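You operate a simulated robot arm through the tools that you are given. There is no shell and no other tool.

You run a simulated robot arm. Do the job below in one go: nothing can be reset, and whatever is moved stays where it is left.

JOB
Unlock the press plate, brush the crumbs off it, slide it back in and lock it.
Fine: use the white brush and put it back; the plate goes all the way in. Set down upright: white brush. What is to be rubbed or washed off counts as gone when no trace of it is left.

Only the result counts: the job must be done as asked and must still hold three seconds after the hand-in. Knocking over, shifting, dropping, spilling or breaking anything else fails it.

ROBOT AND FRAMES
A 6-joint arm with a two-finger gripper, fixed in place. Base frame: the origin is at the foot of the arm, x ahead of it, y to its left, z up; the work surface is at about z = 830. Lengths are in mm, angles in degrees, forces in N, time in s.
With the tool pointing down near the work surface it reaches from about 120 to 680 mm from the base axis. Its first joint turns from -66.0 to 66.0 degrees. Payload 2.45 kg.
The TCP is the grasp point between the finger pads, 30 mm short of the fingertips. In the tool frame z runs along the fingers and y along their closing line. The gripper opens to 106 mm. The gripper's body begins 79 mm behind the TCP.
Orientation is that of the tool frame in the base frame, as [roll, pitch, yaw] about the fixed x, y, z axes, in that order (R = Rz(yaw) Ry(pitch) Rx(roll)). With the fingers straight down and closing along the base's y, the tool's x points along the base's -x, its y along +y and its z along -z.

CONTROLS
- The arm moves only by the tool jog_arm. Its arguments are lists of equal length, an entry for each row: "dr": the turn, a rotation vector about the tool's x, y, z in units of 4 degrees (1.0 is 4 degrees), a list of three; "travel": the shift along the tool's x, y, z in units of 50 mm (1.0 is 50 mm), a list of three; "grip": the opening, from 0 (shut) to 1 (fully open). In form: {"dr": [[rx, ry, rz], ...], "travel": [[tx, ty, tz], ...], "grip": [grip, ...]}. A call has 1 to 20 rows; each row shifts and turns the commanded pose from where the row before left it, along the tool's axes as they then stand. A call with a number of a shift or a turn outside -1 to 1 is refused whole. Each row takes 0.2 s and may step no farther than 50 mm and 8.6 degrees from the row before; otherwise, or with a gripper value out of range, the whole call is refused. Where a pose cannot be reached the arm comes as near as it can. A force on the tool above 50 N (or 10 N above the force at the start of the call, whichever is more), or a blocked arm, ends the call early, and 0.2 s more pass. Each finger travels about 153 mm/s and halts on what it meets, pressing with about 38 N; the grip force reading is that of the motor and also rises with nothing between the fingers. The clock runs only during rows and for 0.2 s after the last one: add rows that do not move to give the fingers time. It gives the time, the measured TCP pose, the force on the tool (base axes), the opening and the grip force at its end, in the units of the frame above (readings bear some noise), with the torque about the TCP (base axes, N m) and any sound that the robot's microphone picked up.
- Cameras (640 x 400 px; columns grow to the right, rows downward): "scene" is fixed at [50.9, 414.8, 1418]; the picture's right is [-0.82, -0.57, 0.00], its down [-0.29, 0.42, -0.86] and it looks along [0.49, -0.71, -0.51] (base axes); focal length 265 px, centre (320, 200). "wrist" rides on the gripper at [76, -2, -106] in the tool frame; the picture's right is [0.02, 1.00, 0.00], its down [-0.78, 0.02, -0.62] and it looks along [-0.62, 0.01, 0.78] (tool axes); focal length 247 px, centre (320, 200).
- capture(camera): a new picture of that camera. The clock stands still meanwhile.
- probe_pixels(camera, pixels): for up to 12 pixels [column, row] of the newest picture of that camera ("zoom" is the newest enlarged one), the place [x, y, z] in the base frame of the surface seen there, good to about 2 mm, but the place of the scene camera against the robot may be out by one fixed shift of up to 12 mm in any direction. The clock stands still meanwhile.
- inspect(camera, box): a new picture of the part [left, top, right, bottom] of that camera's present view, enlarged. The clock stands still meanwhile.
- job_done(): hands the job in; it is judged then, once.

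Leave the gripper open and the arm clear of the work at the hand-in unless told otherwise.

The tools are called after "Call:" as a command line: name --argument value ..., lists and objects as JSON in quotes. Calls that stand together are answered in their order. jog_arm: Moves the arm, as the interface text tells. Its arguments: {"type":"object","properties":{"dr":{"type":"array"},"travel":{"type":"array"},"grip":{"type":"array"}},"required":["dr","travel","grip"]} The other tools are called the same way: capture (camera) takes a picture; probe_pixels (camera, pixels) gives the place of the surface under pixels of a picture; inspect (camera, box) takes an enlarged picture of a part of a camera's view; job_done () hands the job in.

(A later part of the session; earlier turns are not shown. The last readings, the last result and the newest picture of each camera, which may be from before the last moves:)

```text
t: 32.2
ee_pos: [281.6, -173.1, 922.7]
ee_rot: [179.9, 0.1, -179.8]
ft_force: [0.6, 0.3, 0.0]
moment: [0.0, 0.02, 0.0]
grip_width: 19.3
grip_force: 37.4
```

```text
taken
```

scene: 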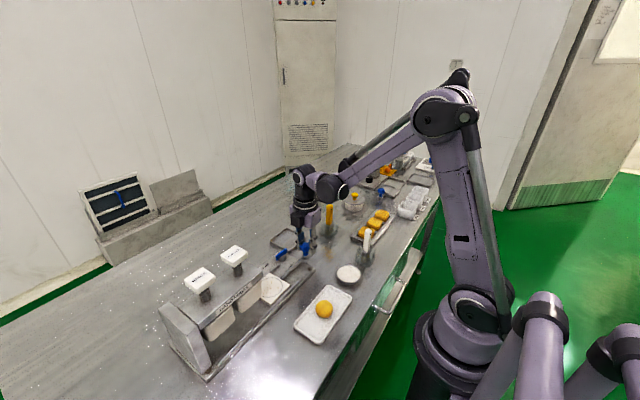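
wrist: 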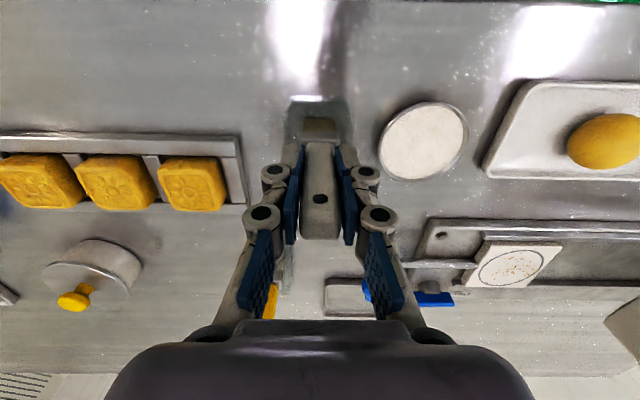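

Gripped at 19.3 mm; I record the pick-up pose (≈282,−173.4,922.6). I'll lift 120 mm straight up and check the bristles and the cup.

Call:
jog_arm --dr '[[0, 0, 0], [0, 0, 0], [0, 0, 0], [0, 0, 0], [0, 0, 0]]' --travel '[[0, 0, -0.3], [0, 0, -0.4], [0, 0, -0.5], [0, 0, -0.6], [0, 0, -0.6]]' --grip '[0, 0, 0, 0, 0]'

Call:
capture --camera "wrist"

Call:
inspect --camera "scene" --box '[310, 150, 440, 290]'

```text
t: 33.4
ee_pos: [283.2, -176.5, 1043.7]
ee_rot: [180.0, 0.1, -179.7]
ft_force: [0.1, -0.1, -0.8]
moment: [0.04, 0.01, -0.01]
grip_width: 19.6
grip_force: 38.1
```

```text
taken
```

wrist: 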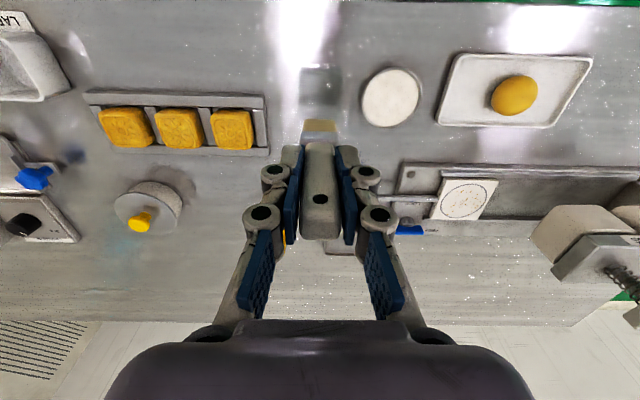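

```text
2.86 times, centred on (375, 220) of scene
```

zoom: 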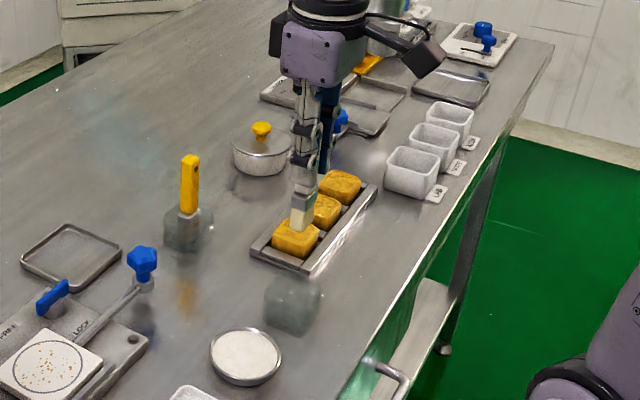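

The brush is free and the cup stayed put. I'll probe the bristles (zoom ~ (301,205)–(300,232)) and the empty cup.

Call:
probe_pixels --camera "zoom" --pixels '[[300, 212], [299, 222], [299, 229], [303, 197], [295, 219], [308, 219], [303, 188], [292, 282], [292, 300], [270, 290], [318, 295], [292, 325]]'

Call:
inspect --camera "wrist" --box '[280, 60, 360, 150]'

Call:
probe_pixels --camera "wrist" --pixels '[[320, 120], [320, 128], [306, 125], [334, 125], [320, 100], [320, 72], [303, 80], [337, 80], [320, 138]]'

```text
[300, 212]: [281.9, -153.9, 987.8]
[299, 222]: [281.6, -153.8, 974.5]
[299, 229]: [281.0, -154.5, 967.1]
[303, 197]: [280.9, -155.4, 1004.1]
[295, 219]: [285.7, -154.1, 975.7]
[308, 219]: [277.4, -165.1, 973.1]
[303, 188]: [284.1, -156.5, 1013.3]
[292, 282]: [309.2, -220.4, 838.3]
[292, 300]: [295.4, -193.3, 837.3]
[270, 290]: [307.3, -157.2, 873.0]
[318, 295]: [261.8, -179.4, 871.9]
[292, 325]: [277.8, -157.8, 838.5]
```

```text
4.44 times, centred on (320, 105) of wrist
```

zoom: 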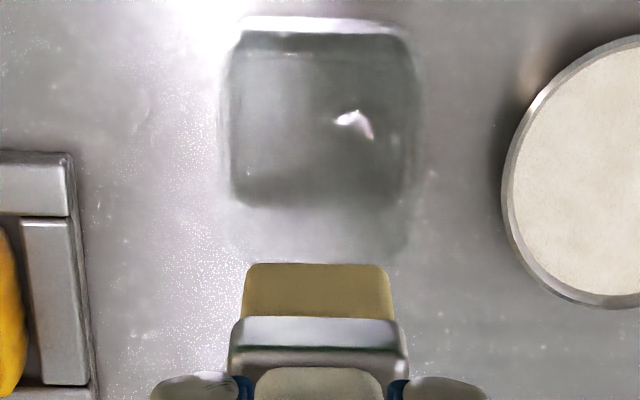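

```text
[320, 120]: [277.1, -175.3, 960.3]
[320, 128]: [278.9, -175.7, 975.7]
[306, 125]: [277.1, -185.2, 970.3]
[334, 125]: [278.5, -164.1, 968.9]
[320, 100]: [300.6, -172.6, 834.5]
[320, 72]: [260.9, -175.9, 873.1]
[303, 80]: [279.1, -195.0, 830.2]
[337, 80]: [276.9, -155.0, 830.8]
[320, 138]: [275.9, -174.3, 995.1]
```

The bristle tip sits 85 mm below the TCP (bristles about 22×15 mm), and the cup stands at x 261–305, y −195…−155, rim 873. I'll carry the brush at z≈1043 over the plate to about (434,47), then yaw to −120° so the gripper body clears the FLOWER cap.

Call:
jog_arm --dr '[[0, 0, 0], [0, 0, 0], [0, 0, 0], [0, 0, 0], [0, 0, 0], [0, 0, 0]]' --travel '[[-0.5, 0.74, 0], [-0.5, 0.74, 0], [-0.5, 0.74, 0], [-0.5, 0.74, 0], [-0.5, 0.74, 0], [-0.5, 0.74, 0]]' --grip '[0, 0, 0, 0, 0, 0]'

Call:
jog_arm --dr '[[0, 0, -1], [0, 0, -1], [0, 0, -1], [0, 0, -1], [0, 0, -1], [0, 0, -1], [0, 0, -1], [0, 0, -1], [0, 0, -1], [0, 0, -1], [0, 0, -1], [0, 0, -1], [0, 0, -1], [0, 0, -1], [0, 0, -1]]' --travel '[[0, 0, 0], [0, 0, 0], [0, 0, 0], [0, 0, 0], [0, 0, 0], [0, 0, 0], [0, 0, 0], [0, 0, 0], [0, 0, 0], [0, 0, 0], [0, 0, 0], [0, 0, 0], [0, 0, 0], [0, 0, 0], [0, 0, 0]]' --grip '[0, 0, 0, 0, 0, 0, 0, 0, 0, 0, 0, 0, 0, 0, 0]'

Call:
capture --camera "wrist"

Call:
inspect --camera "scene" --box '[180, 150, 360, 330]'

```text
t: 34.8
ee_pos: [433.3, 49.9, 1044.1]
ee_rot: [179.9, 0.1, -179.7]
ft_force: [-0.4, 0.3, -0.5]
moment: [-0.01, 0.02, 0.03]
grip_width: 19.2
grip_force: 37.9
```

```text
t: 38.0
ee_pos: [434.7, 47.1, 1043.5]
ee_rot: [-179.9, 0.1, -119.7]
ft_force: [-0.3, 0.3, -0.6]
moment: [-0.01, 0.01, 0.02]
grip_width: 19.4
grip_force: 37.6
```

```text
taken
```

wrist: 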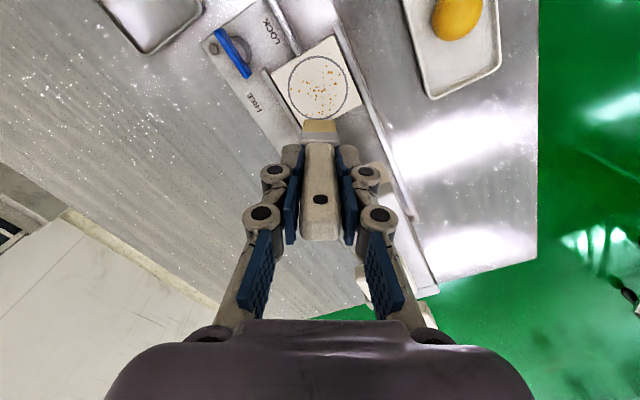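

```text
2.22 times, centred on (270, 240) of scene
```

zoom: 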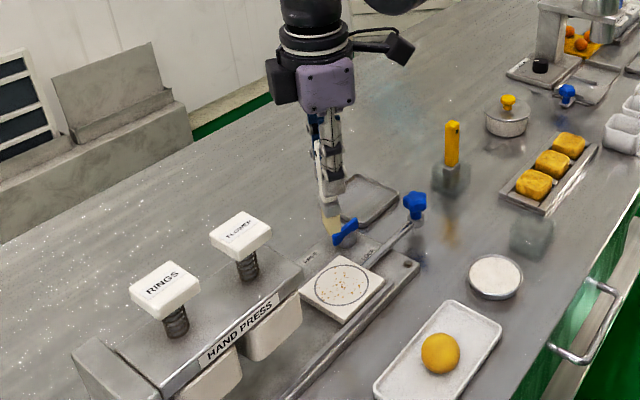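

I'll probe the plate corners and ring centre from here.

Call:
probe_pixels --camera "wrist" --pixels '[[331, 40], [275, 72], [357, 98], [318, 58], [318, 86], [295, 90], [343, 84], [300, 116], [318, 125]]'

Call:
inspect --camera "wrist" --box '[250, 20, 380, 140]'

```text
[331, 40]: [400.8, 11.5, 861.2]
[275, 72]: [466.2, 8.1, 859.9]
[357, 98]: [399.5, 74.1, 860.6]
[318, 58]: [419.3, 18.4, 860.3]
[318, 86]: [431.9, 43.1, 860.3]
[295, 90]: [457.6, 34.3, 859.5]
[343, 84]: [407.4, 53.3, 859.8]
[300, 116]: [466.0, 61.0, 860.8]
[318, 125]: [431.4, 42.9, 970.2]
```

```text
3.33 times, centred on (315, 80) of wrist
```

zoom: 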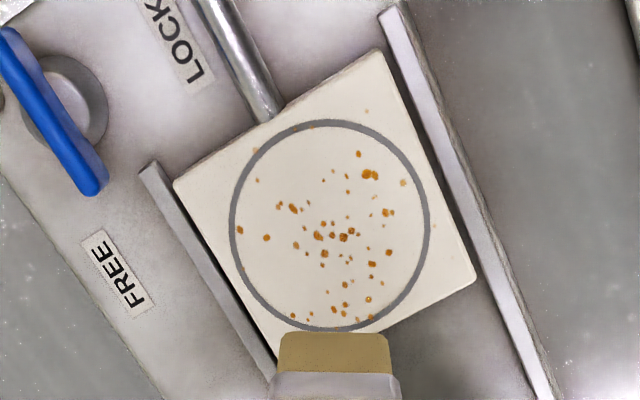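

The plate is x 397–470, y 6–79, ring centre (433.5,43), with crumbs mostly inside the ring and a few near its edge. I'll position at (458,43) and come down until the bristles nearly touch (TCP 948).

Call:
jog_arm --dr '[[0, 0, 0], [0, 0, 0], [0, 0, 0], [0, 0, 0]]' --travel '[[-0.162, -0.445, 0], [0, 0, 0.7], [0, 0, 0.7], [0, 0, 0.5]]' --grip '[0, 0, 0, 0]'

Call:
jog_arm --dr '[[0, 0, 0], [0, 0, 0]]' --travel '[[0, 0, 0.04], [0, 0, 0.04]]' --grip '[0, 0]'

Call:
inspect --camera "scene" --box '[230, 220, 320, 310]'

Call:
inspect --camera "wrist" --box '[250, 50, 390, 180]'

```text
t: 39.0
ee_pos: [455.5, 41.4, 949.1]
ee_rot: [180.0, 0.0, -119.9]
ft_force: [-0.3, -0.9, -0.9]
moment: [-0.01, 0.02, -0.02]
grip_width: 19.7
grip_force: 38.1
```

```text
t: 39.6
ee_pos: [456.0, 42.9, 945.6]
ee_rot: [-179.9, 0.1, -119.8]
ft_force: [1.9, -0.9, 29.3]
moment: [0.09, -0.09, -0.01]
grip_width: 19.5
grip_force: 38.4
```

```text
4.44 times, centred on (275, 265) of scene
```

zoom: 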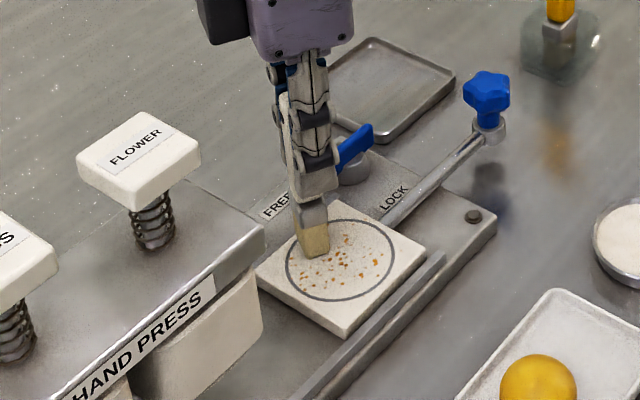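

```text
3.08 times, centred on (320, 115) of wrist
```

zoom: 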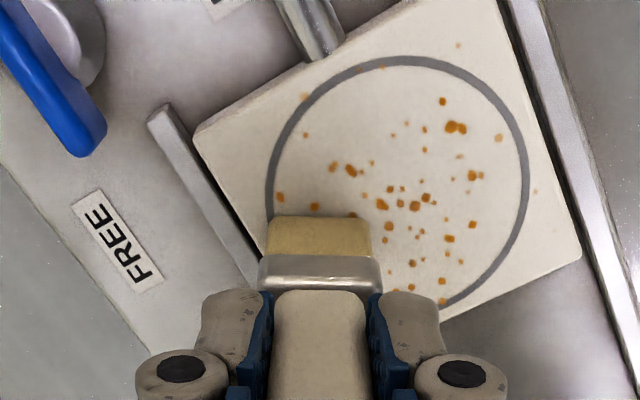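

Firm contact: 29 N at TCP ≈945.6. I'll ease up 1.2 mm and make the first stroke toward −x, off the near edge (x≈388).

Call:
jog_arm --dr '[[0, 0, 0], [0, 0, 0], [0, 0, 0], [0, 0, 0], [0, 0, 0]]' --travel '[[0, 0, -0.024], [0.1, 0.173, 0], [0.1, 0.173, 0], [0.1, 0.173, 0], [0.1, 0.173, 0]]' --grip '[0, 0, 0, 0, 0]'

Call:
inspect --camera "wrist" --box '[250, 50, 390, 180]'

Call:
inspect --camera "scene" --box '[230, 220, 320, 310]'

```text
t: 40.8
ee_pos: [414.8, 43.8, 945.5]
ee_rot: [179.9, 0.0, -119.9]
ft_force: [-0.2, -0.3, -1.4]
moment: [0.0, 0.0, 0.0]
grip_width: 19.3
grip_force: 37.8
```

```text
3.08 times, centred on (320, 115) of wrist
```

zoom: 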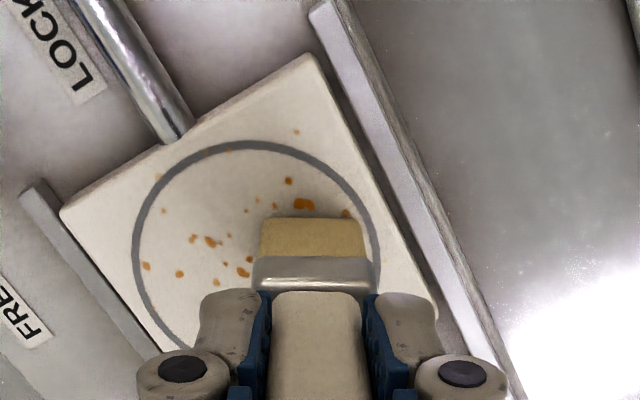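

```text
4.44 times, centred on (275, 265) of scene
```

zoom: 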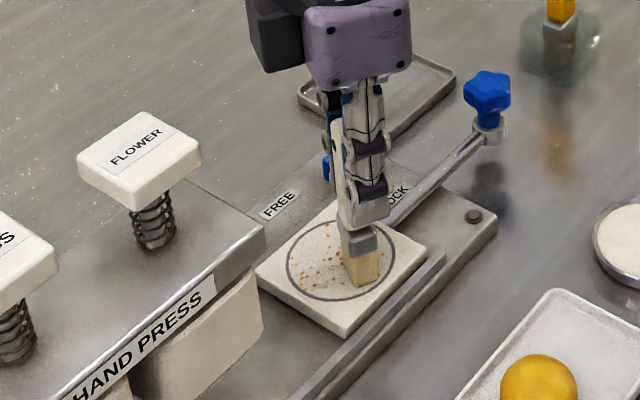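

The lane crumbs are disappearing under the brush, but contact force has gone to zero. I'll press 1 mm more and finish the stroke past the edge.

Call:
jog_arm --dr '[[0, 0, 0], [0, 0, 0], [0, 0, 0], [0, 0, 0]]' --travel '[[0, 0, 0.02], [0.1, 0.173, 0], [0.1, 0.173, 0], [0.07, 0.121, 0]]' --grip '[0, 0, 0, 0]'

Call:
inspect --camera "wrist" --box '[200, 50, 390, 180]'

Call:
inspect --camera "scene" --box '[230, 220, 320, 310]'

```text
t: 41.8
ee_pos: [390.4, 43.6, 945.3]
ee_rot: [-179.7, 0.2, -119.8]
ft_force: [7.4, 0.8, 28.2]
moment: [0.13, -0.86, -0.03]
grip_width: 19.8
grip_force: 38.2
```

```text
3.08 times, centred on (295, 115) of wrist
```

zoom: 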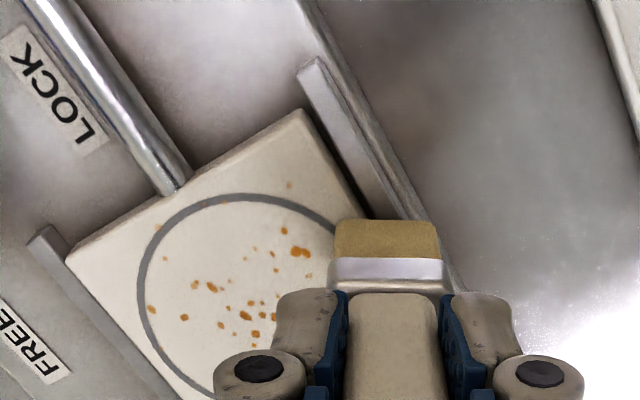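

```text
4.44 times, centred on (275, 265) of scene
```

zoom: 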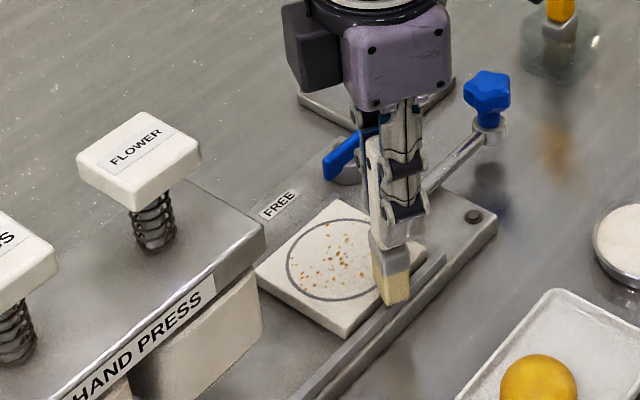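

Some crumbs remain, so contact was probably lost mid-stroke. I'll lift and look at the plate.

Call:
jog_arm --dr '[[0, 0, 0], [0, 0, 0], [0, 0, 0], [0, 0, 0]]' --travel '[[0, 0, -0.4], [0, 0, -0.5], [0, 0, -0.5], [-0.45, -0.78, 0]]' --grip '[0, 0, 0, 0]'

Call:
inspect --camera "wrist" --box '[250, 20, 380, 140]'

Call:
inspect --camera "scene" --box '[230, 220, 320, 310]'

```text
t: 42.8
ee_pos: [434.8, 44.8, 1014.1]
ee_rot: [-180.0, 0.1, -119.8]
ft_force: [0.4, -0.4, -1.2]
moment: [-0.01, 0.02, 0.0]
grip_width: 19.5
grip_force: 37.4
```

```text
3.33 times, centred on (315, 80) of wrist
```

zoom: 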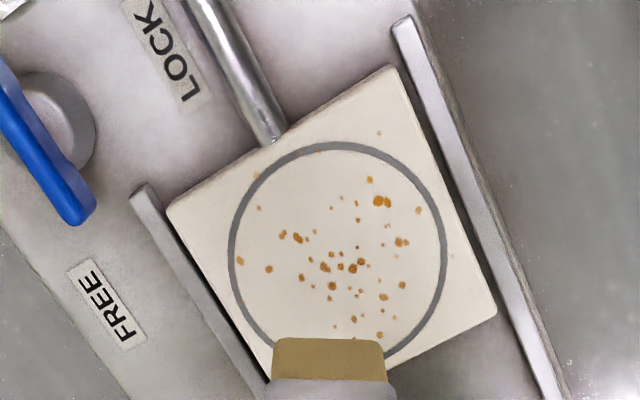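

```text
4.44 times, centred on (275, 265) of scene
```

zoom: 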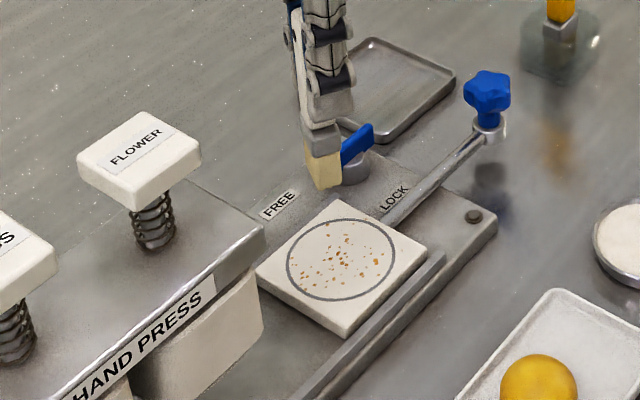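

The crumbs are essentially unchanged, so the brush needs firm contact the whole way. I'll go back to (455,43), press to about 20–25 N and stroke slowly while watching the force.

Call:
jog_arm --dr '[[0, 0, 0], [0, 0, 0], [0, 0, 0], [0, 0, 0], [0, 0, 0]]' --travel '[[-0.2, -0.346, 0], [0, 0, 0.6], [0, 0, 0.5], [0, 0, 0.25], [0, 0, 0.04]]' --grip '[0, 0, 0, 0, 0]'

Call:
jog_arm --dr '[[0, 0, 0], [0, 0, 0], [0, 0, 0]]' --travel '[[0.1, 0.173, 0], [0.1, 0.173, 0], [0.1, 0.173, 0]]' --grip '[0, 0, 0]'

Call:
inspect --camera "wrist" --box '[200, 50, 390, 180]'

Call:
inspect --camera "scene" --box '[230, 220, 320, 310]'

```text
t: 44.0
ee_pos: [455.7, 42.8, 946.0]
ee_rot: [-179.9, 0.0, -119.7]
ft_force: [0.0, -0.3, 8.7]
moment: [0.1, 0.04, -0.01]
grip_width: 19.5
grip_force: 38.2
```

```text
t: 44.8
ee_pos: [426.3, 40.9, 945.7]
ee_rot: [-179.9, 0.1, -119.9]
ft_force: [5.2, 0.7, 20.7]
moment: [0.11, -0.32, -0.05]
grip_width: 19.3
grip_force: 37.9
```

```text
3.08 times, centred on (295, 115) of wrist
```

zoom: 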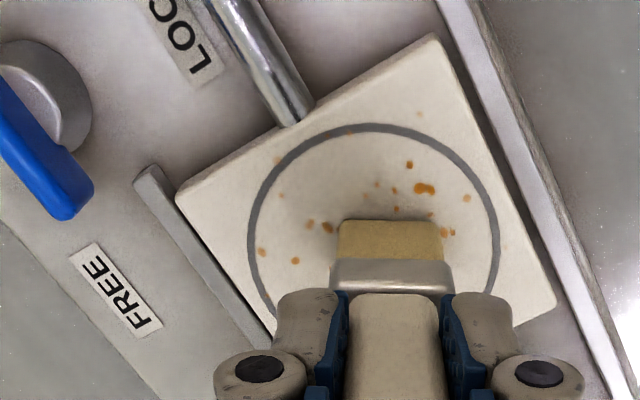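

```text
4.44 times, centred on (275, 265) of scene
```

zoom: 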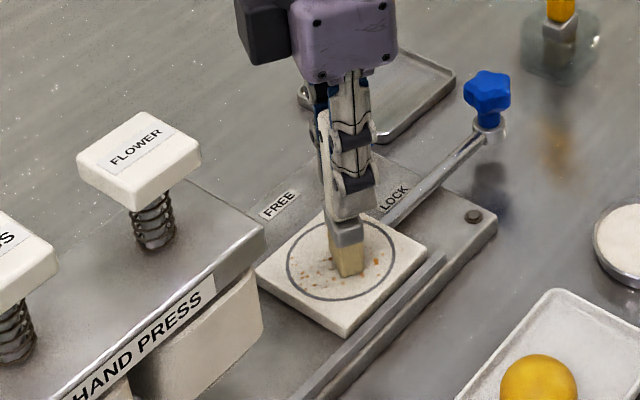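

Good contact now (20 N). I'll continue the stroke off the near edge.

Call:
jog_arm --dr '[[0, 0, 0], [0, 0, 0], [0, 0, 0], [0, 0, 0], [0, 0, 0], [0, 0, 0]]' --travel '[[0.1, 0.173, 0], [0.1, 0.173, 0], [0.1, 0.173, 0], [0.08, 0.139, 0], [0, 0, -0.5], [0, 0, -0.5]]' --grip '[0, 0, 0, 0, 0, 0]'

Call:
inspect --camera "wrist" --box '[200, 20, 390, 170]'

Call:
inspect --camera "scene" --box '[230, 220, 320, 310]'

```text
t: 46.2
ee_pos: [386.6, 42.3, 994.5]
ee_rot: [180.0, 0.1, -119.8]
ft_force: [0.0, -0.1, -0.1]
moment: [-0.01, 0.0, -0.01]
grip_width: 19.4
grip_force: 37.7
```

```text
2.67 times, centred on (295, 95) of wrist
```

zoom: 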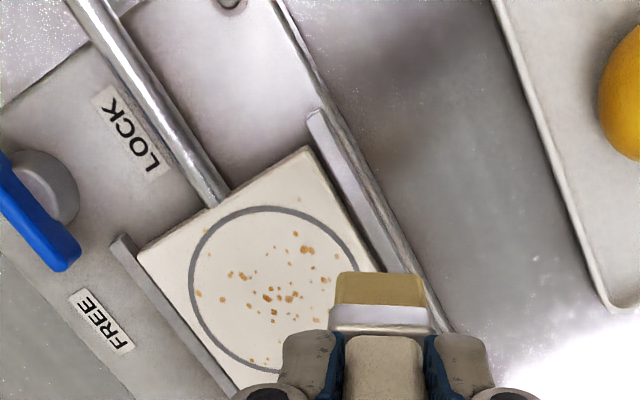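

```text
4.44 times, centred on (275, 265) of scene
```

zoom: 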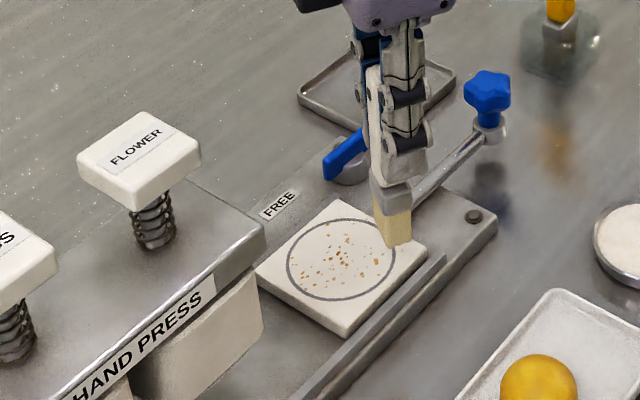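

The crumbs in the swept lane look paler, so each pass takes off part of them. I'll scrub back and forth on this lane (x 408–458) under the same pressure, staying on the plate.

Call:
jog_arm --dr '[[0, 0, 0], [0, 0, 0], [0, 0, 0], [0, 0, 0], [0, 0, 0], [0, 0, 0], [0, 0, 0], [0, 0, 0], [0, 0, 0], [0, 0, 0], [0, 0, 0], [0, 0, 0], [0, 0, 0], [0, 0, 0], [0, 0, 0], [0, 0, 0], [0, 0, 0], [0, 0, 0], [0, 0, 0]]' --travel '[[-0.21, -0.364, 0], [0, 0, 0.6], [0, 0, 0.4], [-0.125, -0.2165, 0], [-0.125, -0.2165, 0], [-0.125, -0.2165, 0], [-0.125, -0.2165, 0], [0.125, 0.2165, 0], [0.125, 0.2165, 0], [0.125, 0.2165, 0], [0.125, 0.2165, 0], [-0.125, -0.2165, 0], [-0.125, -0.2165, 0], [-0.125, -0.2165, 0], [-0.125, -0.2165, 0], [0.125, 0.2165, 0], [0.125, 0.2165, 0], [0.125, 0.2165, 0], [0.125, 0.2165, 0]]' --grip '[0, 0, 0, 0, 0, 0, 0, 0, 0, 0, 0, 0, 0, 0, 0, 0, 0, 0, 0]'

Call:
inspect --camera "wrist" --box '[200, 20, 390, 170]'

Call:
inspect --camera "scene" --box '[230, 220, 320, 310]'

```text
t: 50.2
ee_pos: [408.2, 43.4, 946.7]
ee_rot: [-180.0, 0.1, -119.8]
ft_force: [-0.5, 1.0, 0.0]
moment: [0.0, 0.0, -0.02]
grip_width: 19.3
grip_force: 37.7
```

```text
2.67 times, centred on (295, 95) of wrist
```

zoom: 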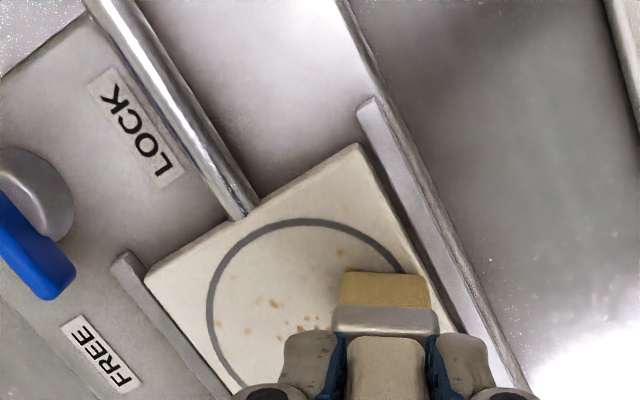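

```text
4.44 times, centred on (275, 265) of scene
```

zoom: 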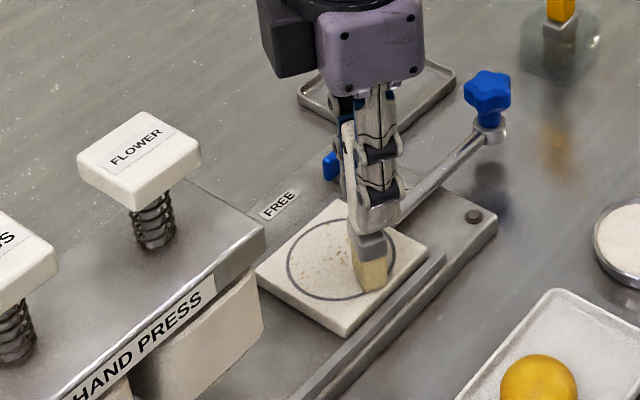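

All the crumbs have faded noticeably. I'll press slightly more (0.7 mm) and continue on lanes y≈29 and y≈57.

Call:
jog_arm --dr '[[0, 0, 0], [0, 0, 0], [0, 0, 0], [0, 0, 0], [0, 0, 0], [0, 0, 0], [0, 0, 0], [0, 0, 0], [0, 0, 0], [0, 0, 0], [0, 0, 0], [0, 0, 0], [0, 0, 0], [0, 0, 0], [0, 0, 0], [0, 0, 0], [0, 0, 0], [0, 0, 0], [0, 0, 0], [0, 0, 0]]' --travel '[[0, 0, 0.014], [0.2425, -0.14, 0], [-0.125, -0.2165, 0], [-0.125, -0.2165, 0], [-0.125, -0.2165, 0], [-0.125, -0.2165, 0], [0.125, 0.2165, 0], [0.125, 0.2165, 0], [0.125, 0.2165, 0], [0.125, 0.2165, 0], [-0.2425, 0.14, 0], [-0.2425, 0.14, 0], [-0.125, -0.2165, 0], [-0.125, -0.2165, 0], [-0.125, -0.2165, 0], [-0.125, -0.2165, 0], [0.125, 0.2165, 0], [0.125, 0.2165, 0], [0.125, 0.2165, 0], [0.125, 0.2165, 0]]' --grip '[0, 0, 0, 0, 0, 0, 0, 0, 0, 0, 0, 0, 0, 0, 0, 0, 0, 0, 0, 0]'

Call:
inspect --camera "wrist" --box '[200, 20, 390, 170]'

Call:
inspect --camera "scene" --box '[230, 220, 320, 310]'

```text
t: 54.4
ee_pos: [408.1, 58.4, 944.6]
ee_rot: [180.0, 0.2, -119.8]
ft_force: [0.2, -0.3, -0.4]
moment: [0.0, 0.02, 0.01]
grip_width: 19.3
grip_force: 37.6
```

```text
2.67 times, centred on (295, 95) of wrist
```

zoom: 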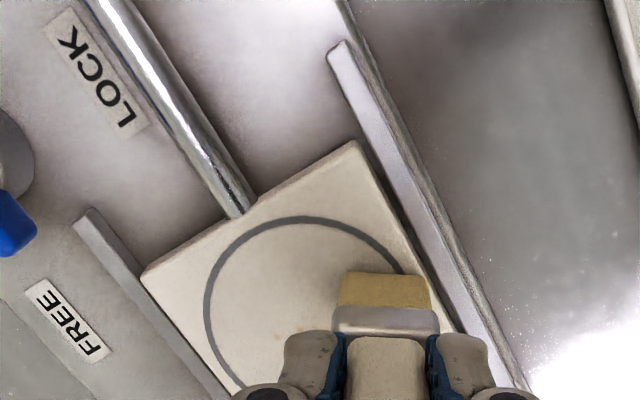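

```text
4.44 times, centred on (275, 265) of scene
```

zoom: 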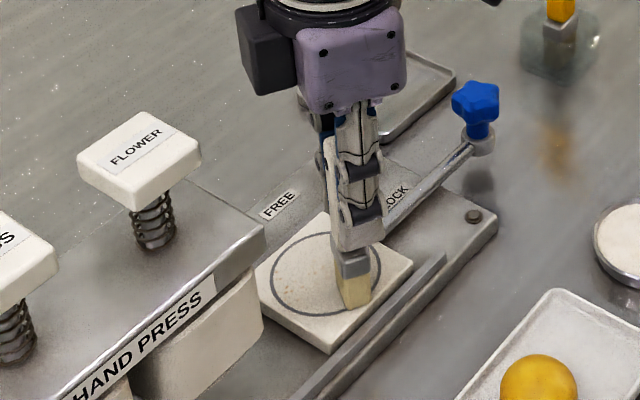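

Almost clean: only faint traces left. The y-shift dragged the plate about 13 mm inward, so I'll lift for y-moves now. More x-strokes on this lane with slightly more pressure.

Call:
jog_arm --dr '[[0, 0, 0], [0, 0, 0], [0, 0, 0], [0, 0, 0], [0, 0, 0], [0, 0, 0], [0, 0, 0], [0, 0, 0], [0, 0, 0], [0, 0, 0], [0, 0, 0], [0, 0, 0], [0, 0, 0], [0, 0, 0], [0, 0, 0], [0, 0, 0], [0, 0, 0], [0, 0, 0], [0, 0, 0]]' --travel '[[0, 0, 0.01], [-0.125, -0.2165, 0], [-0.125, -0.2165, 0], [-0.125, -0.2165, 0], [-0.125, -0.2165, 0], [0.125, 0.2165, 0], [0.125, 0.2165, 0], [0.125, 0.2165, 0], [0.125, 0.2165, 0], [-0.125, -0.2165, 0], [-0.125, -0.2165, 0], [-0.125, -0.2165, 0], [-0.125, -0.2165, 0], [0.125, 0.2165, 0], [0.125, 0.2165, 0], [0.125, 0.2165, 0], [0.125, 0.2165, 0], [0, 0, -0.5], [0, 0, -0.7]]' --grip '[0, 0, 0, 0, 0, 0, 0, 0, 0, 0, 0, 0, 0, 0, 0, 0, 0, 0, 0]'

Call:
inspect --camera "wrist" --box '[200, 40, 390, 190]'

Call:
inspect --camera "scene" --box '[240, 240, 300, 310]'

```text
t: 58.4
ee_pos: [408.9, 56.9, 1006.9]
ee_rot: [-179.9, 0.1, -119.8]
ft_force: [0.0, -0.8, -0.5]
moment: [0.01, -0.02, 0.02]
grip_width: 19.3
grip_force: 38.1
```

```text
2.67 times, centred on (295, 115) of wrist
```

zoom: 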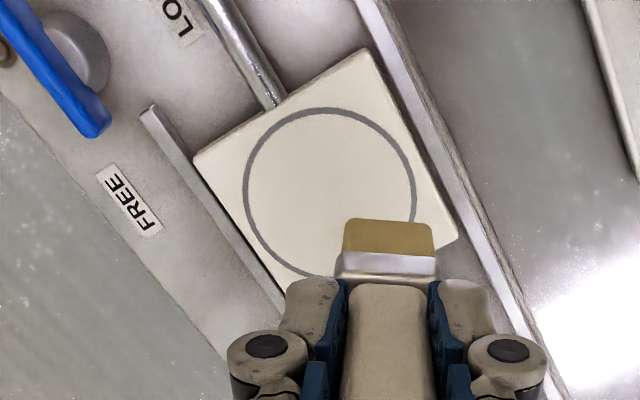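

```text
5.71 times, centred on (270, 275) of scene
```

zoom: 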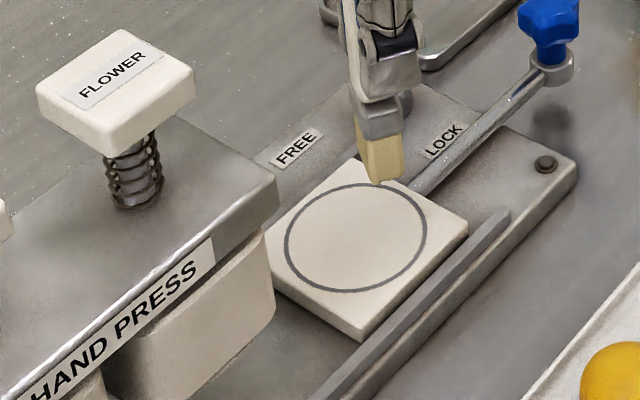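

The plate looks clean. For margin I'll give it one more scrub: lanes y≈68 and y≈46, lifting between lanes.

Call:
jog_arm --dr '[[0, 0, 0], [0, 0, 0], [0, 0, 0], [0, 0, 0], [0, 0, 0], [0, 0, 0], [0, 0, 0], [0, 0, 0], [0, 0, 0], [0, 0, 0], [0, 0, 0], [0, 0, 0]]' --travel '[[-0.19, 0.11, 0], [0, 0, 0.7], [0, 0, 0.5], [-0.125, -0.2165, 0], [-0.125, -0.2165, 0], [-0.125, -0.2165, 0], [-0.125, -0.2165, 0], [0.125, 0.2165, 0], [0.125, 0.2165, 0], [0.125, 0.2165, 0], [0.125, 0.2165, 0], [0, 0, -0.4]]' --grip '[0, 0, 0, 0, 0, 0, 0, 0, 0, 0, 0, 0]'

Call:
jog_arm --dr '[[0, 0, 0], [0, 0, 0], [0, 0, 0], [0, 0, 0], [0, 0, 0], [0, 0, 0], [0, 0, 0], [0, 0, 0], [0, 0, 0], [0, 0, 0], [0, 0, 0], [0, 0, 0], [0, 0, 0]]' --travel '[[0.38, -0.22, 0], [0, 0, 0.4], [-0.125, -0.2165, 0], [-0.125, -0.2165, 0], [-0.125, -0.2165, 0], [-0.125, -0.2165, 0], [0.125, 0.2165, 0], [0.125, 0.2165, 0], [0.125, 0.2165, 0], [0.125, 0.2165, 0], [0, 0, -0.5], [0, 0, -0.7], [0, 0, -0.7]]' --grip '[0, 0, 0, 0, 0, 0, 0, 0, 0, 0, 0, 0, 0]'

Call:
inspect --camera "wrist" --box '[200, 40, 390, 190]'

Call:
inspect --camera "scene" --box '[240, 240, 300, 310]'

```text
t: 61.0
ee_pos: [407.7, 67.9, 965.8]
ee_rot: [-180.0, 0.1, -119.8]
ft_force: [-0.4, -0.3, -0.9]
moment: [-0.01, -0.01, 0.01]
grip_width: 19.0
grip_force: 38.1
```

```text
t: 63.8
ee_pos: [407.0, 47.3, 1038.2]
ee_rot: [-180.0, 0.1, -119.9]
ft_force: [-0.2, -0.4, -0.3]
moment: [-0.01, 0.01, 0.0]
grip_width: 19.0
grip_force: 38.2
```

```text
2.67 times, centred on (295, 115) of wrist
```

zoom: 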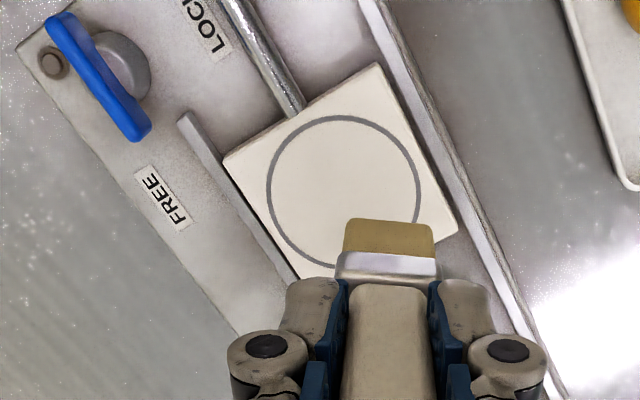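

```text
5.71 times, centred on (270, 275) of scene
```

zoom: 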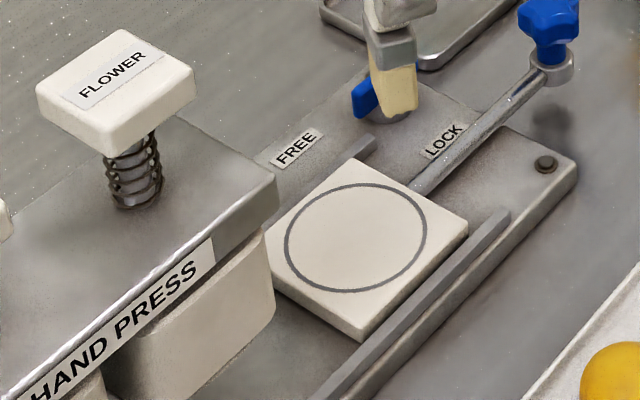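

Clean. The brush has slid a few mm up in the grip, so I'll lower by feel when returning it. First I turn the yaw back to 180.

Call:
jog_arm --dr '[[0, 0, 1], [0, 0, 1], [0, 0, 1], [0, 0, 1], [0, 0, 1], [0, 0, 1], [0, 0, 1], [0, 0, 1], [0, 0, 1], [0, 0, 1], [0, 0, 1], [0, 0, 1], [0, 0, 1], [0, 0, 1], [0, 0, 1]]' --travel '[[0, 0, -0.2], [0, 0, 0], [0, 0, 0], [0, 0, 0], [0, 0, 0], [0, 0, 0], [0, 0, 0], [0, 0, 0], [0, 0, 0], [0, 0, 0], [0, 0, 0], [0, 0, 0], [0, 0, 0], [0, 0, 0], [0, 0, 0]]' --grip '[0, 0, 0, 0, 0, 0, 0, 0, 0, 0, 0, 0, 0, 0, 0]'

Call:
jog_arm --dr '[[0, 0, 0], [0, 0, 0], [0, 0, 0], [0, 0, 0], [0, 0, 0], [0, 0, 0]]' --travel '[[0.413, -0.738, 0], [0.413, -0.738, 0], [0.413, -0.738, 0], [0.413, -0.738, 0], [0.413, -0.738, 0], [0.413, -0.738, 0]]' --grip '[0, 0, 0, 0, 0, 0]'

Call:
capture --camera "wrist"

Call:
inspect --camera "wrist" --box '[280, 60, 360, 150]'

Call:
inspect --camera "scene" --box '[310, 150, 440, 290]'

```text
t: 67.0
ee_pos: [408.3, 45.5, 1049.3]
ee_rot: [179.9, 0.1, -179.9]
ft_force: [0.4, 1.0, -0.7]
moment: [0.03, -0.02, -0.01]
grip_width: 19.2
grip_force: 38.0
```

```text
t: 68.4
ee_pos: [282.2, -175.2, 1048.9]
ee_rot: [179.9, 0.1, -179.8]
ft_force: [0.6, -0.8, -0.6]
moment: [-0.01, 0.01, -0.01]
grip_width: 18.9
grip_force: 38.3
```

```text
taken
```

wrist: 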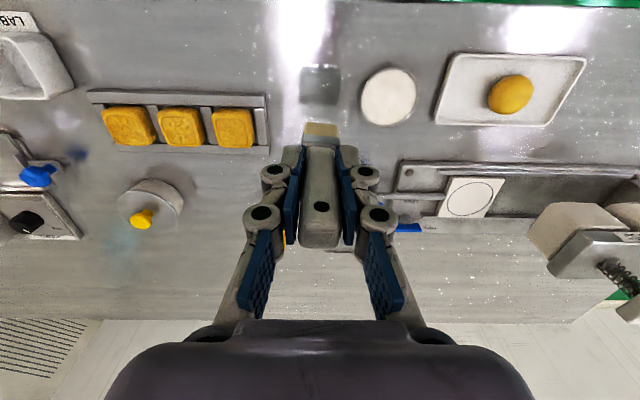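

```text
4.44 times, centred on (320, 105) of wrist
```

zoom: 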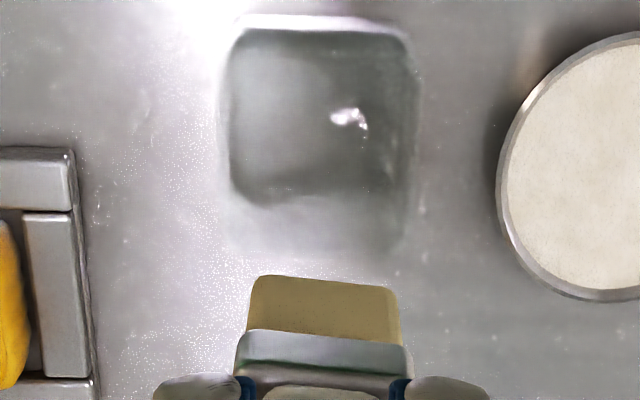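

```text
2.86 times, centred on (375, 220) of scene
```

zoom: 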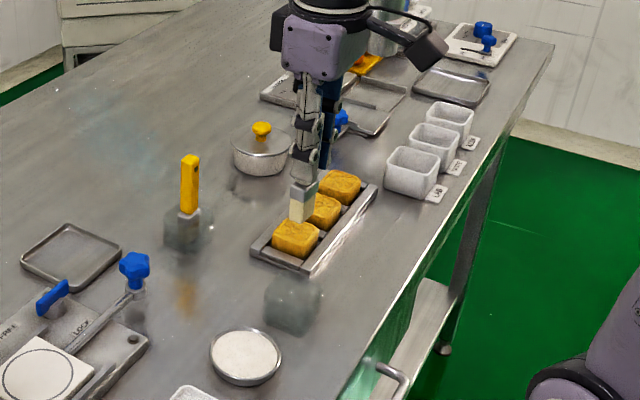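

The bristle edge looks slightly slanted. I'll probe the brush to measure its tilt in the grip.

Call:
probe_pixels --camera "wrist" --pixels '[[320, 152], [320, 165], [320, 180], [320, 195], [320, 215], [320, 235], [310, 128], [332, 128], [320, 125], [320, 133], [310, 140], [332, 140]]'

Call:
probe_pixels --camera "zoom" --pixels '[[296, 219], [299, 219], [308, 212], [300, 205], [303, 188], [314, 196], [308, 180], [296, 205]]'

Call:
inspect --camera "scene" --box '[395, 165, 440, 240]'

Call:
inspect --camera "scene" --box '[405, 170, 445, 240]'

```text
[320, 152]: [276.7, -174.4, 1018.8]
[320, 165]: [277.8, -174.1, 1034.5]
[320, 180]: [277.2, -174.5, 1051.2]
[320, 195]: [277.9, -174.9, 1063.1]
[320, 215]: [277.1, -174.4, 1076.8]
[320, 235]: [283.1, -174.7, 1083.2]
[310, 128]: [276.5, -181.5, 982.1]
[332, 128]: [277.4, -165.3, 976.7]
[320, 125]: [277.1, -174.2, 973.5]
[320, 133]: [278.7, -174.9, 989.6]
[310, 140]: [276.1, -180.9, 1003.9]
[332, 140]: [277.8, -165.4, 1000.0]
```

```text
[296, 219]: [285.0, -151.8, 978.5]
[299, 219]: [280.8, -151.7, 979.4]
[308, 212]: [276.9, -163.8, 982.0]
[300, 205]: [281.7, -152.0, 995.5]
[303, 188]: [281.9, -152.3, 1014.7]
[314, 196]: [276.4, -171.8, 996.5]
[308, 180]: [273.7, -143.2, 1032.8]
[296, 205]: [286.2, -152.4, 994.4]
```

```text
5.33 times, centred on (418, 202) of scene
```

zoom: 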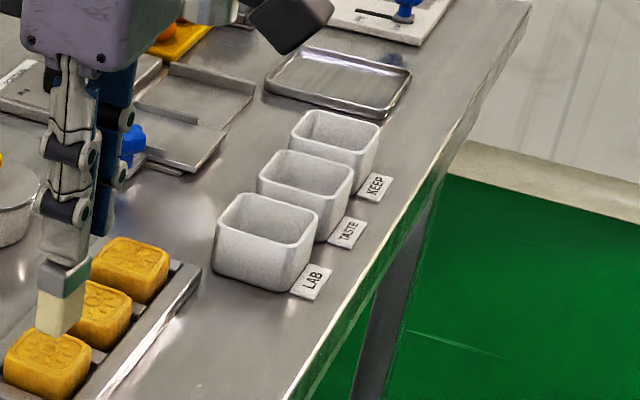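

```text
5.71 times, centred on (425, 205) of scene
```

zoom: 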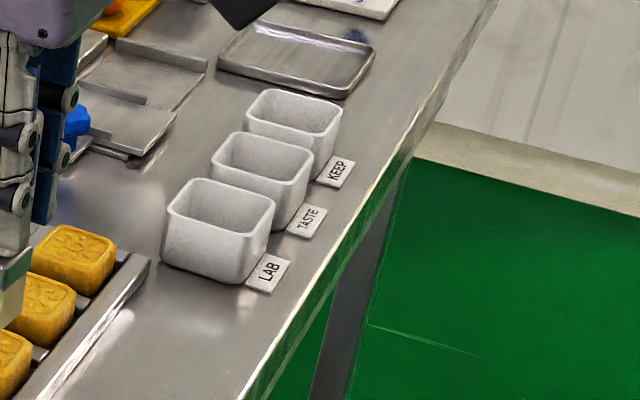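

The brush stands straight in the grip (slid up about 4 mm) and lines up with its old spot (284,−174.5). I'll lower it into the cup: first to TCP ≈926, then by feel.

Call:
jog_arm --dr '[[0, 0, 0], [0, 0, 0], [0, 0, 0], [0, 0, 0]]' --travel '[[0, 0, 0.7], [0, 0, 0.7], [0, 0, 0.6], [0, 0, 0.46]]' --grip '[0, 0, 0, 0]'

Call:
jog_arm --dr '[[0, 0, 0], [0, 0, 0], [0, 0, 0]]' --travel '[[0, 0, 0.04], [0, 0, 0.04], [0, 0, 0.02]]' --grip '[0, 0, 0]'

Call:
capture --camera "wrist"

Call:
inspect --camera "scene" --box '[330, 200, 410, 290]'

```text
t: 69.4
ee_pos: [285.5, -176.9, 926.5]
ee_rot: [179.9, 0.1, -179.8]
ft_force: [-0.2, -0.4, 0.3]
moment: [0.0, 0.02, 0.05]
grip_width: 19.1
grip_force: 37.9
```

```text
t: 70.2
ee_pos: [286.0, -175.9, 921.4]
ee_rot: [180.0, 0.2, -179.8]
ft_force: [-0.9, 0.2, -1.0]
moment: [-0.03, -0.03, -0.01]
grip_width: 19.3
grip_force: 38.4
```

```text
taken
```

wrist: 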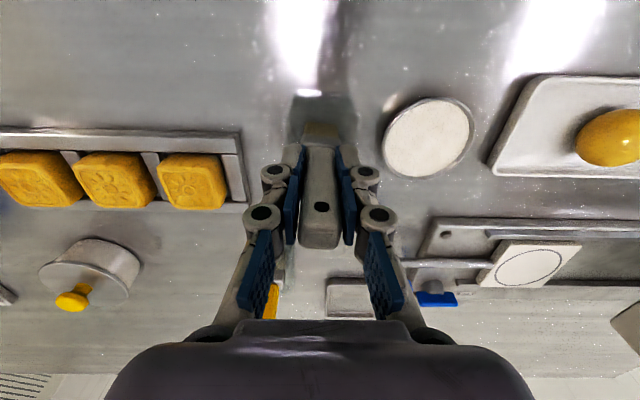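

```text
4.44 times, centred on (370, 245) of scene
```

zoom: 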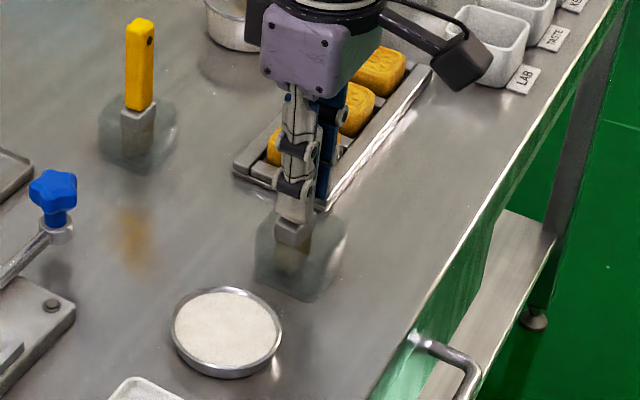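

In the cup, no contact yet. I'll lower in 1 mm steps.

Call:
jog_arm --dr '[[0, 0, 0], [0, 0, 0]]' --travel '[[0, 0, 0.02], [0, 0, 0.02]]' --grip '[0, 0]'

Call:
jog_arm --dr '[[0, 0, 0]]' --travel '[[0, 0, 0.02]]' --grip '[0]'

```text
t: 70.8
ee_pos: [285.5, -176.3, 917.7]
ee_rot: [179.8, 0.1, -179.9]
ft_force: [-0.7, 0.7, -0.3]
moment: [0.0, 0.0, 0.0]
grip_width: 19.3
grip_force: 38.0
```

```text
t: 71.2
ee_pos: [285.2, -176.6, 918.9]
ee_rot: [180.0, 0.0, -179.9]
ft_force: [-1.4, -0.7, 15.0]
moment: [-0.17, 0.11, 0.01]
grip_width: 19.3
grip_force: 37.8
```

Contact with the cup floor (15 N). I'll ease up half a millimetre, open, and check the brush stands before rising.

Call:
jog_arm --dr '[[0, 0, 0], [0, 0, 0], [0, 0, 0], [0, 0, 0]]' --travel '[[0, 0, -0.008], [0, 0, 0], [0, 0, 0], [0, 0, 0]]' --grip '[0, 0.22, 0.35, 0.45]'

Call:
capture --camera "wrist"

Call:
inspect --camera "scene" --box '[330, 200, 410, 290]'

```text
t: 72.2
ee_pos: [286.4, -175.3, 918.2]
ee_rot: [179.8, 0.1, -179.8]
ft_force: [0.2, -0.3, 0.4]
moment: [0.01, 0.0, 0.01]
grip_width: 47.7
grip_force: 0.0
```

```text
taken
```

wrist: 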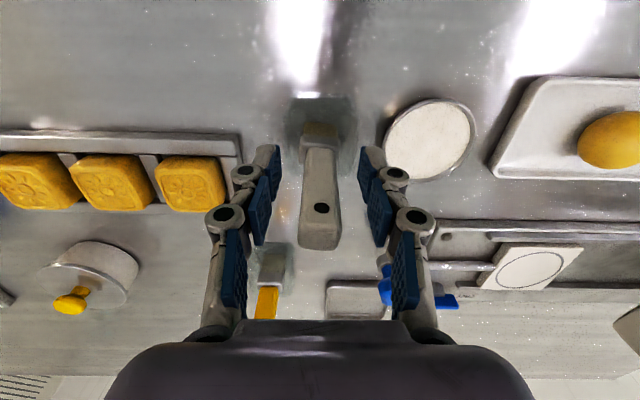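

```text
4.44 times, centred on (370, 245) of scene
```

zoom: 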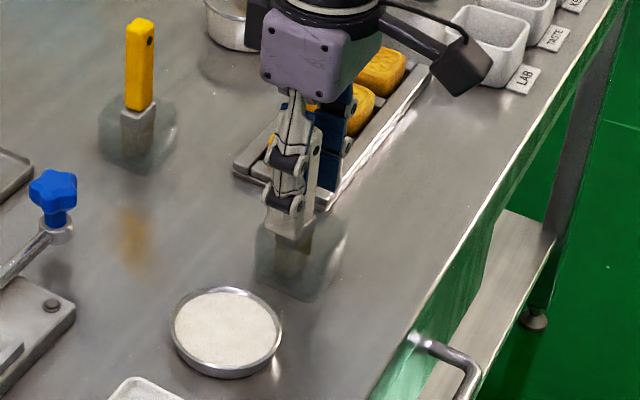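

The brush stands straight in the cup. I'll rise clear to z≈1070 and look again.

Call:
jog_arm --dr '[[0, 0, 0], [0, 0, 0], [0, 0, 0], [0, 0, 0], [0, 0, 0]]' --travel '[[0, 0, -0.4], [0, 0, -0.6], [0, 0, -0.7], [0, 0, -0.7], [0, 0, -0.6]]' --grip '[0.5, 0.5, 0.5, 0.5, 0.5]'

Call:
capture --camera "wrist"

Call:
inspect --camera "wrist" --box '[275, 45, 355, 135]'

Call:
inspect --camera "scene" --box '[330, 200, 410, 290]'

```text
t: 73.4
ee_pos: [288.1, -176.4, 1070.7]
ee_rot: [179.9, 0.1, -179.8]
ft_force: [0.0, 0.2, 0.4]
moment: [0.0, 0.0, -0.02]
grip_width: 53.4
grip_force: 0.0
```

```text
taken
```

wrist: 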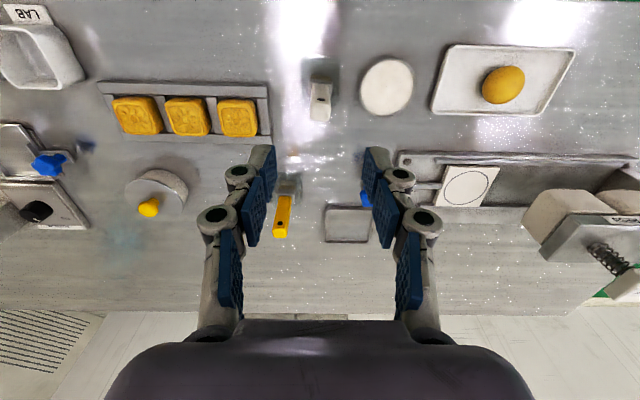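

```text
4.44 times, centred on (315, 90) of wrist
```

zoom: 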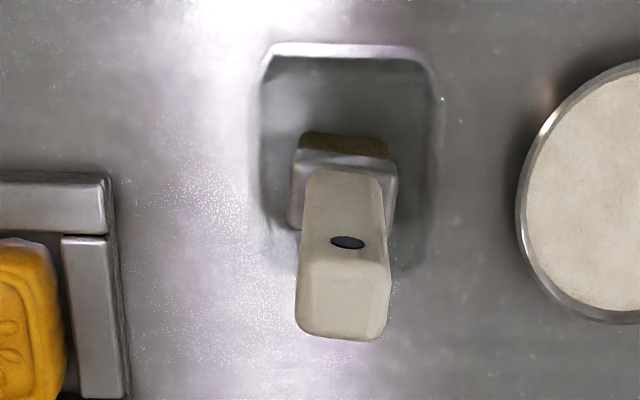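

```text
4.44 times, centred on (370, 245) of scene
```

zoom: 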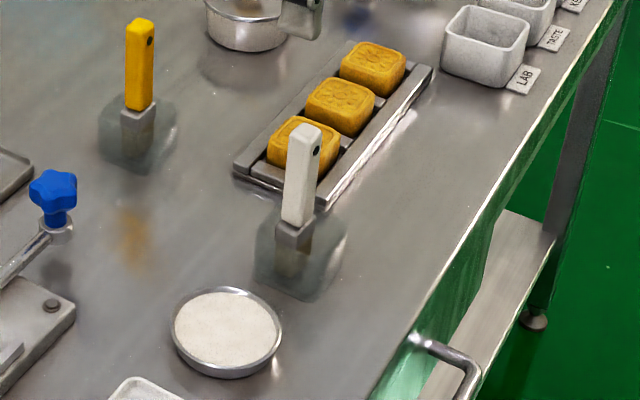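

The white brush is back in its cup, upright. Next is the plate: go above the knob (x≈434, y≈−95) and yaw to −90.

Call:
jog_arm --dr '[[0, 0, 0], [0, 0, 0], [0, 0, 0], [0, 0, 0]]' --travel '[[-0.745, 0.4, 0], [-0.745, 0.4, 0], [-0.745, 0.4, 0], [-0.745, 0.4, 0]]' --grip '[0.5, 0.5, 0.5, 0.5]'

Call:
jog_arm --dr '[[0, 0, -1], [0, 0, -1], [0, 0, -1], [0, 0, -1], [0, 0, -1], [0, 0, -1], [0, 0, -1], [0, 0, -1], [0, 0, -1], [0, 0, -1], [0, 0, -1], [0, 0, -1], [0, 0, -1], [0, 0, -1], [0, 0, -1], [0, 0, -1], [0, 0, -1], [0, 0, -1], [0, 0, -1], [0, 0, -1]]' --travel '[[0, 0, 0], [0, 0, 0], [0, 0, 0], [0, 0, 0], [0, 0, 0], [0, 0, 0], [0, 0, 0], [0, 0, 0], [0, 0, 0], [0, 0, 0], [0, 0, 0], [0, 0, 0], [0, 0, 0], [0, 0, 0], [0, 0, 0], [0, 0, 0], [0, 0, 0], [0, 0, 0], [0, 0, 0], [0, 0, 0]]' --grip '[0.5, 0.5, 0.5, 0.5, 0.5, 0.5, 0.5, 0.5, 0.5, 0.5, 0.5, 0.5, 0.5, 0.5, 0.5, 0.5, 0.5, 0.5, 0.5, 0.5]'

Call:
jog_arm --dr '[[0, 0, -1], [0, 0, -1], [0, 0, -0.55]]' --travel '[[0, 0, 0.5], [0, 0, 0.5], [0, 0, 0.3]]' --grip '[0.5, 0.5, 0.5]'

Call:
capture --camera "wrist"

```text
t: 74.4
ee_pos: [434.0, -92.8, 1070.0]
ee_rot: [179.8, 0.1, -179.8]
ft_force: [-0.3, -0.1, -0.9]
moment: [-0.04, 0.03, 0.02]
grip_width: 53.1
grip_force: 0.1
```

```text
t: 78.6
ee_pos: [434.3, -94.1, 1069.3]
ee_rot: [-180.0, 0.1, -99.7]
ft_force: [0.0, 0.1, 1.0]
moment: [-0.04, -0.02, 0.02]
grip_width: 52.8
grip_force: 0.1
```

```text
t: 79.4
ee_pos: [433.4, -96.6, 1004.0]
ee_rot: [-179.9, 0.2, -89.4]
ft_force: [0.2, 0.1, 0.3]
moment: [0.0, -0.02, -0.03]
grip_width: 52.9
grip_force: 0.1
```

```text
taken
```

wrist: 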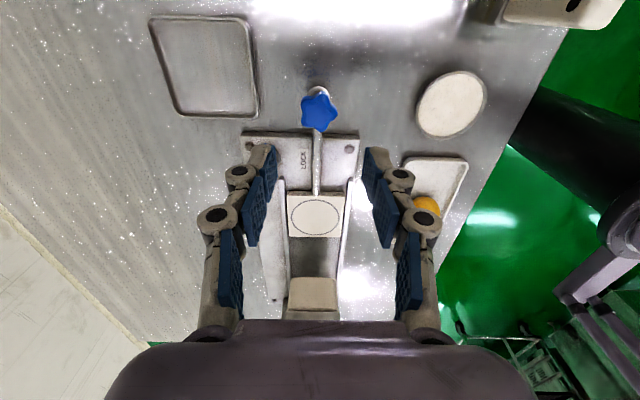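

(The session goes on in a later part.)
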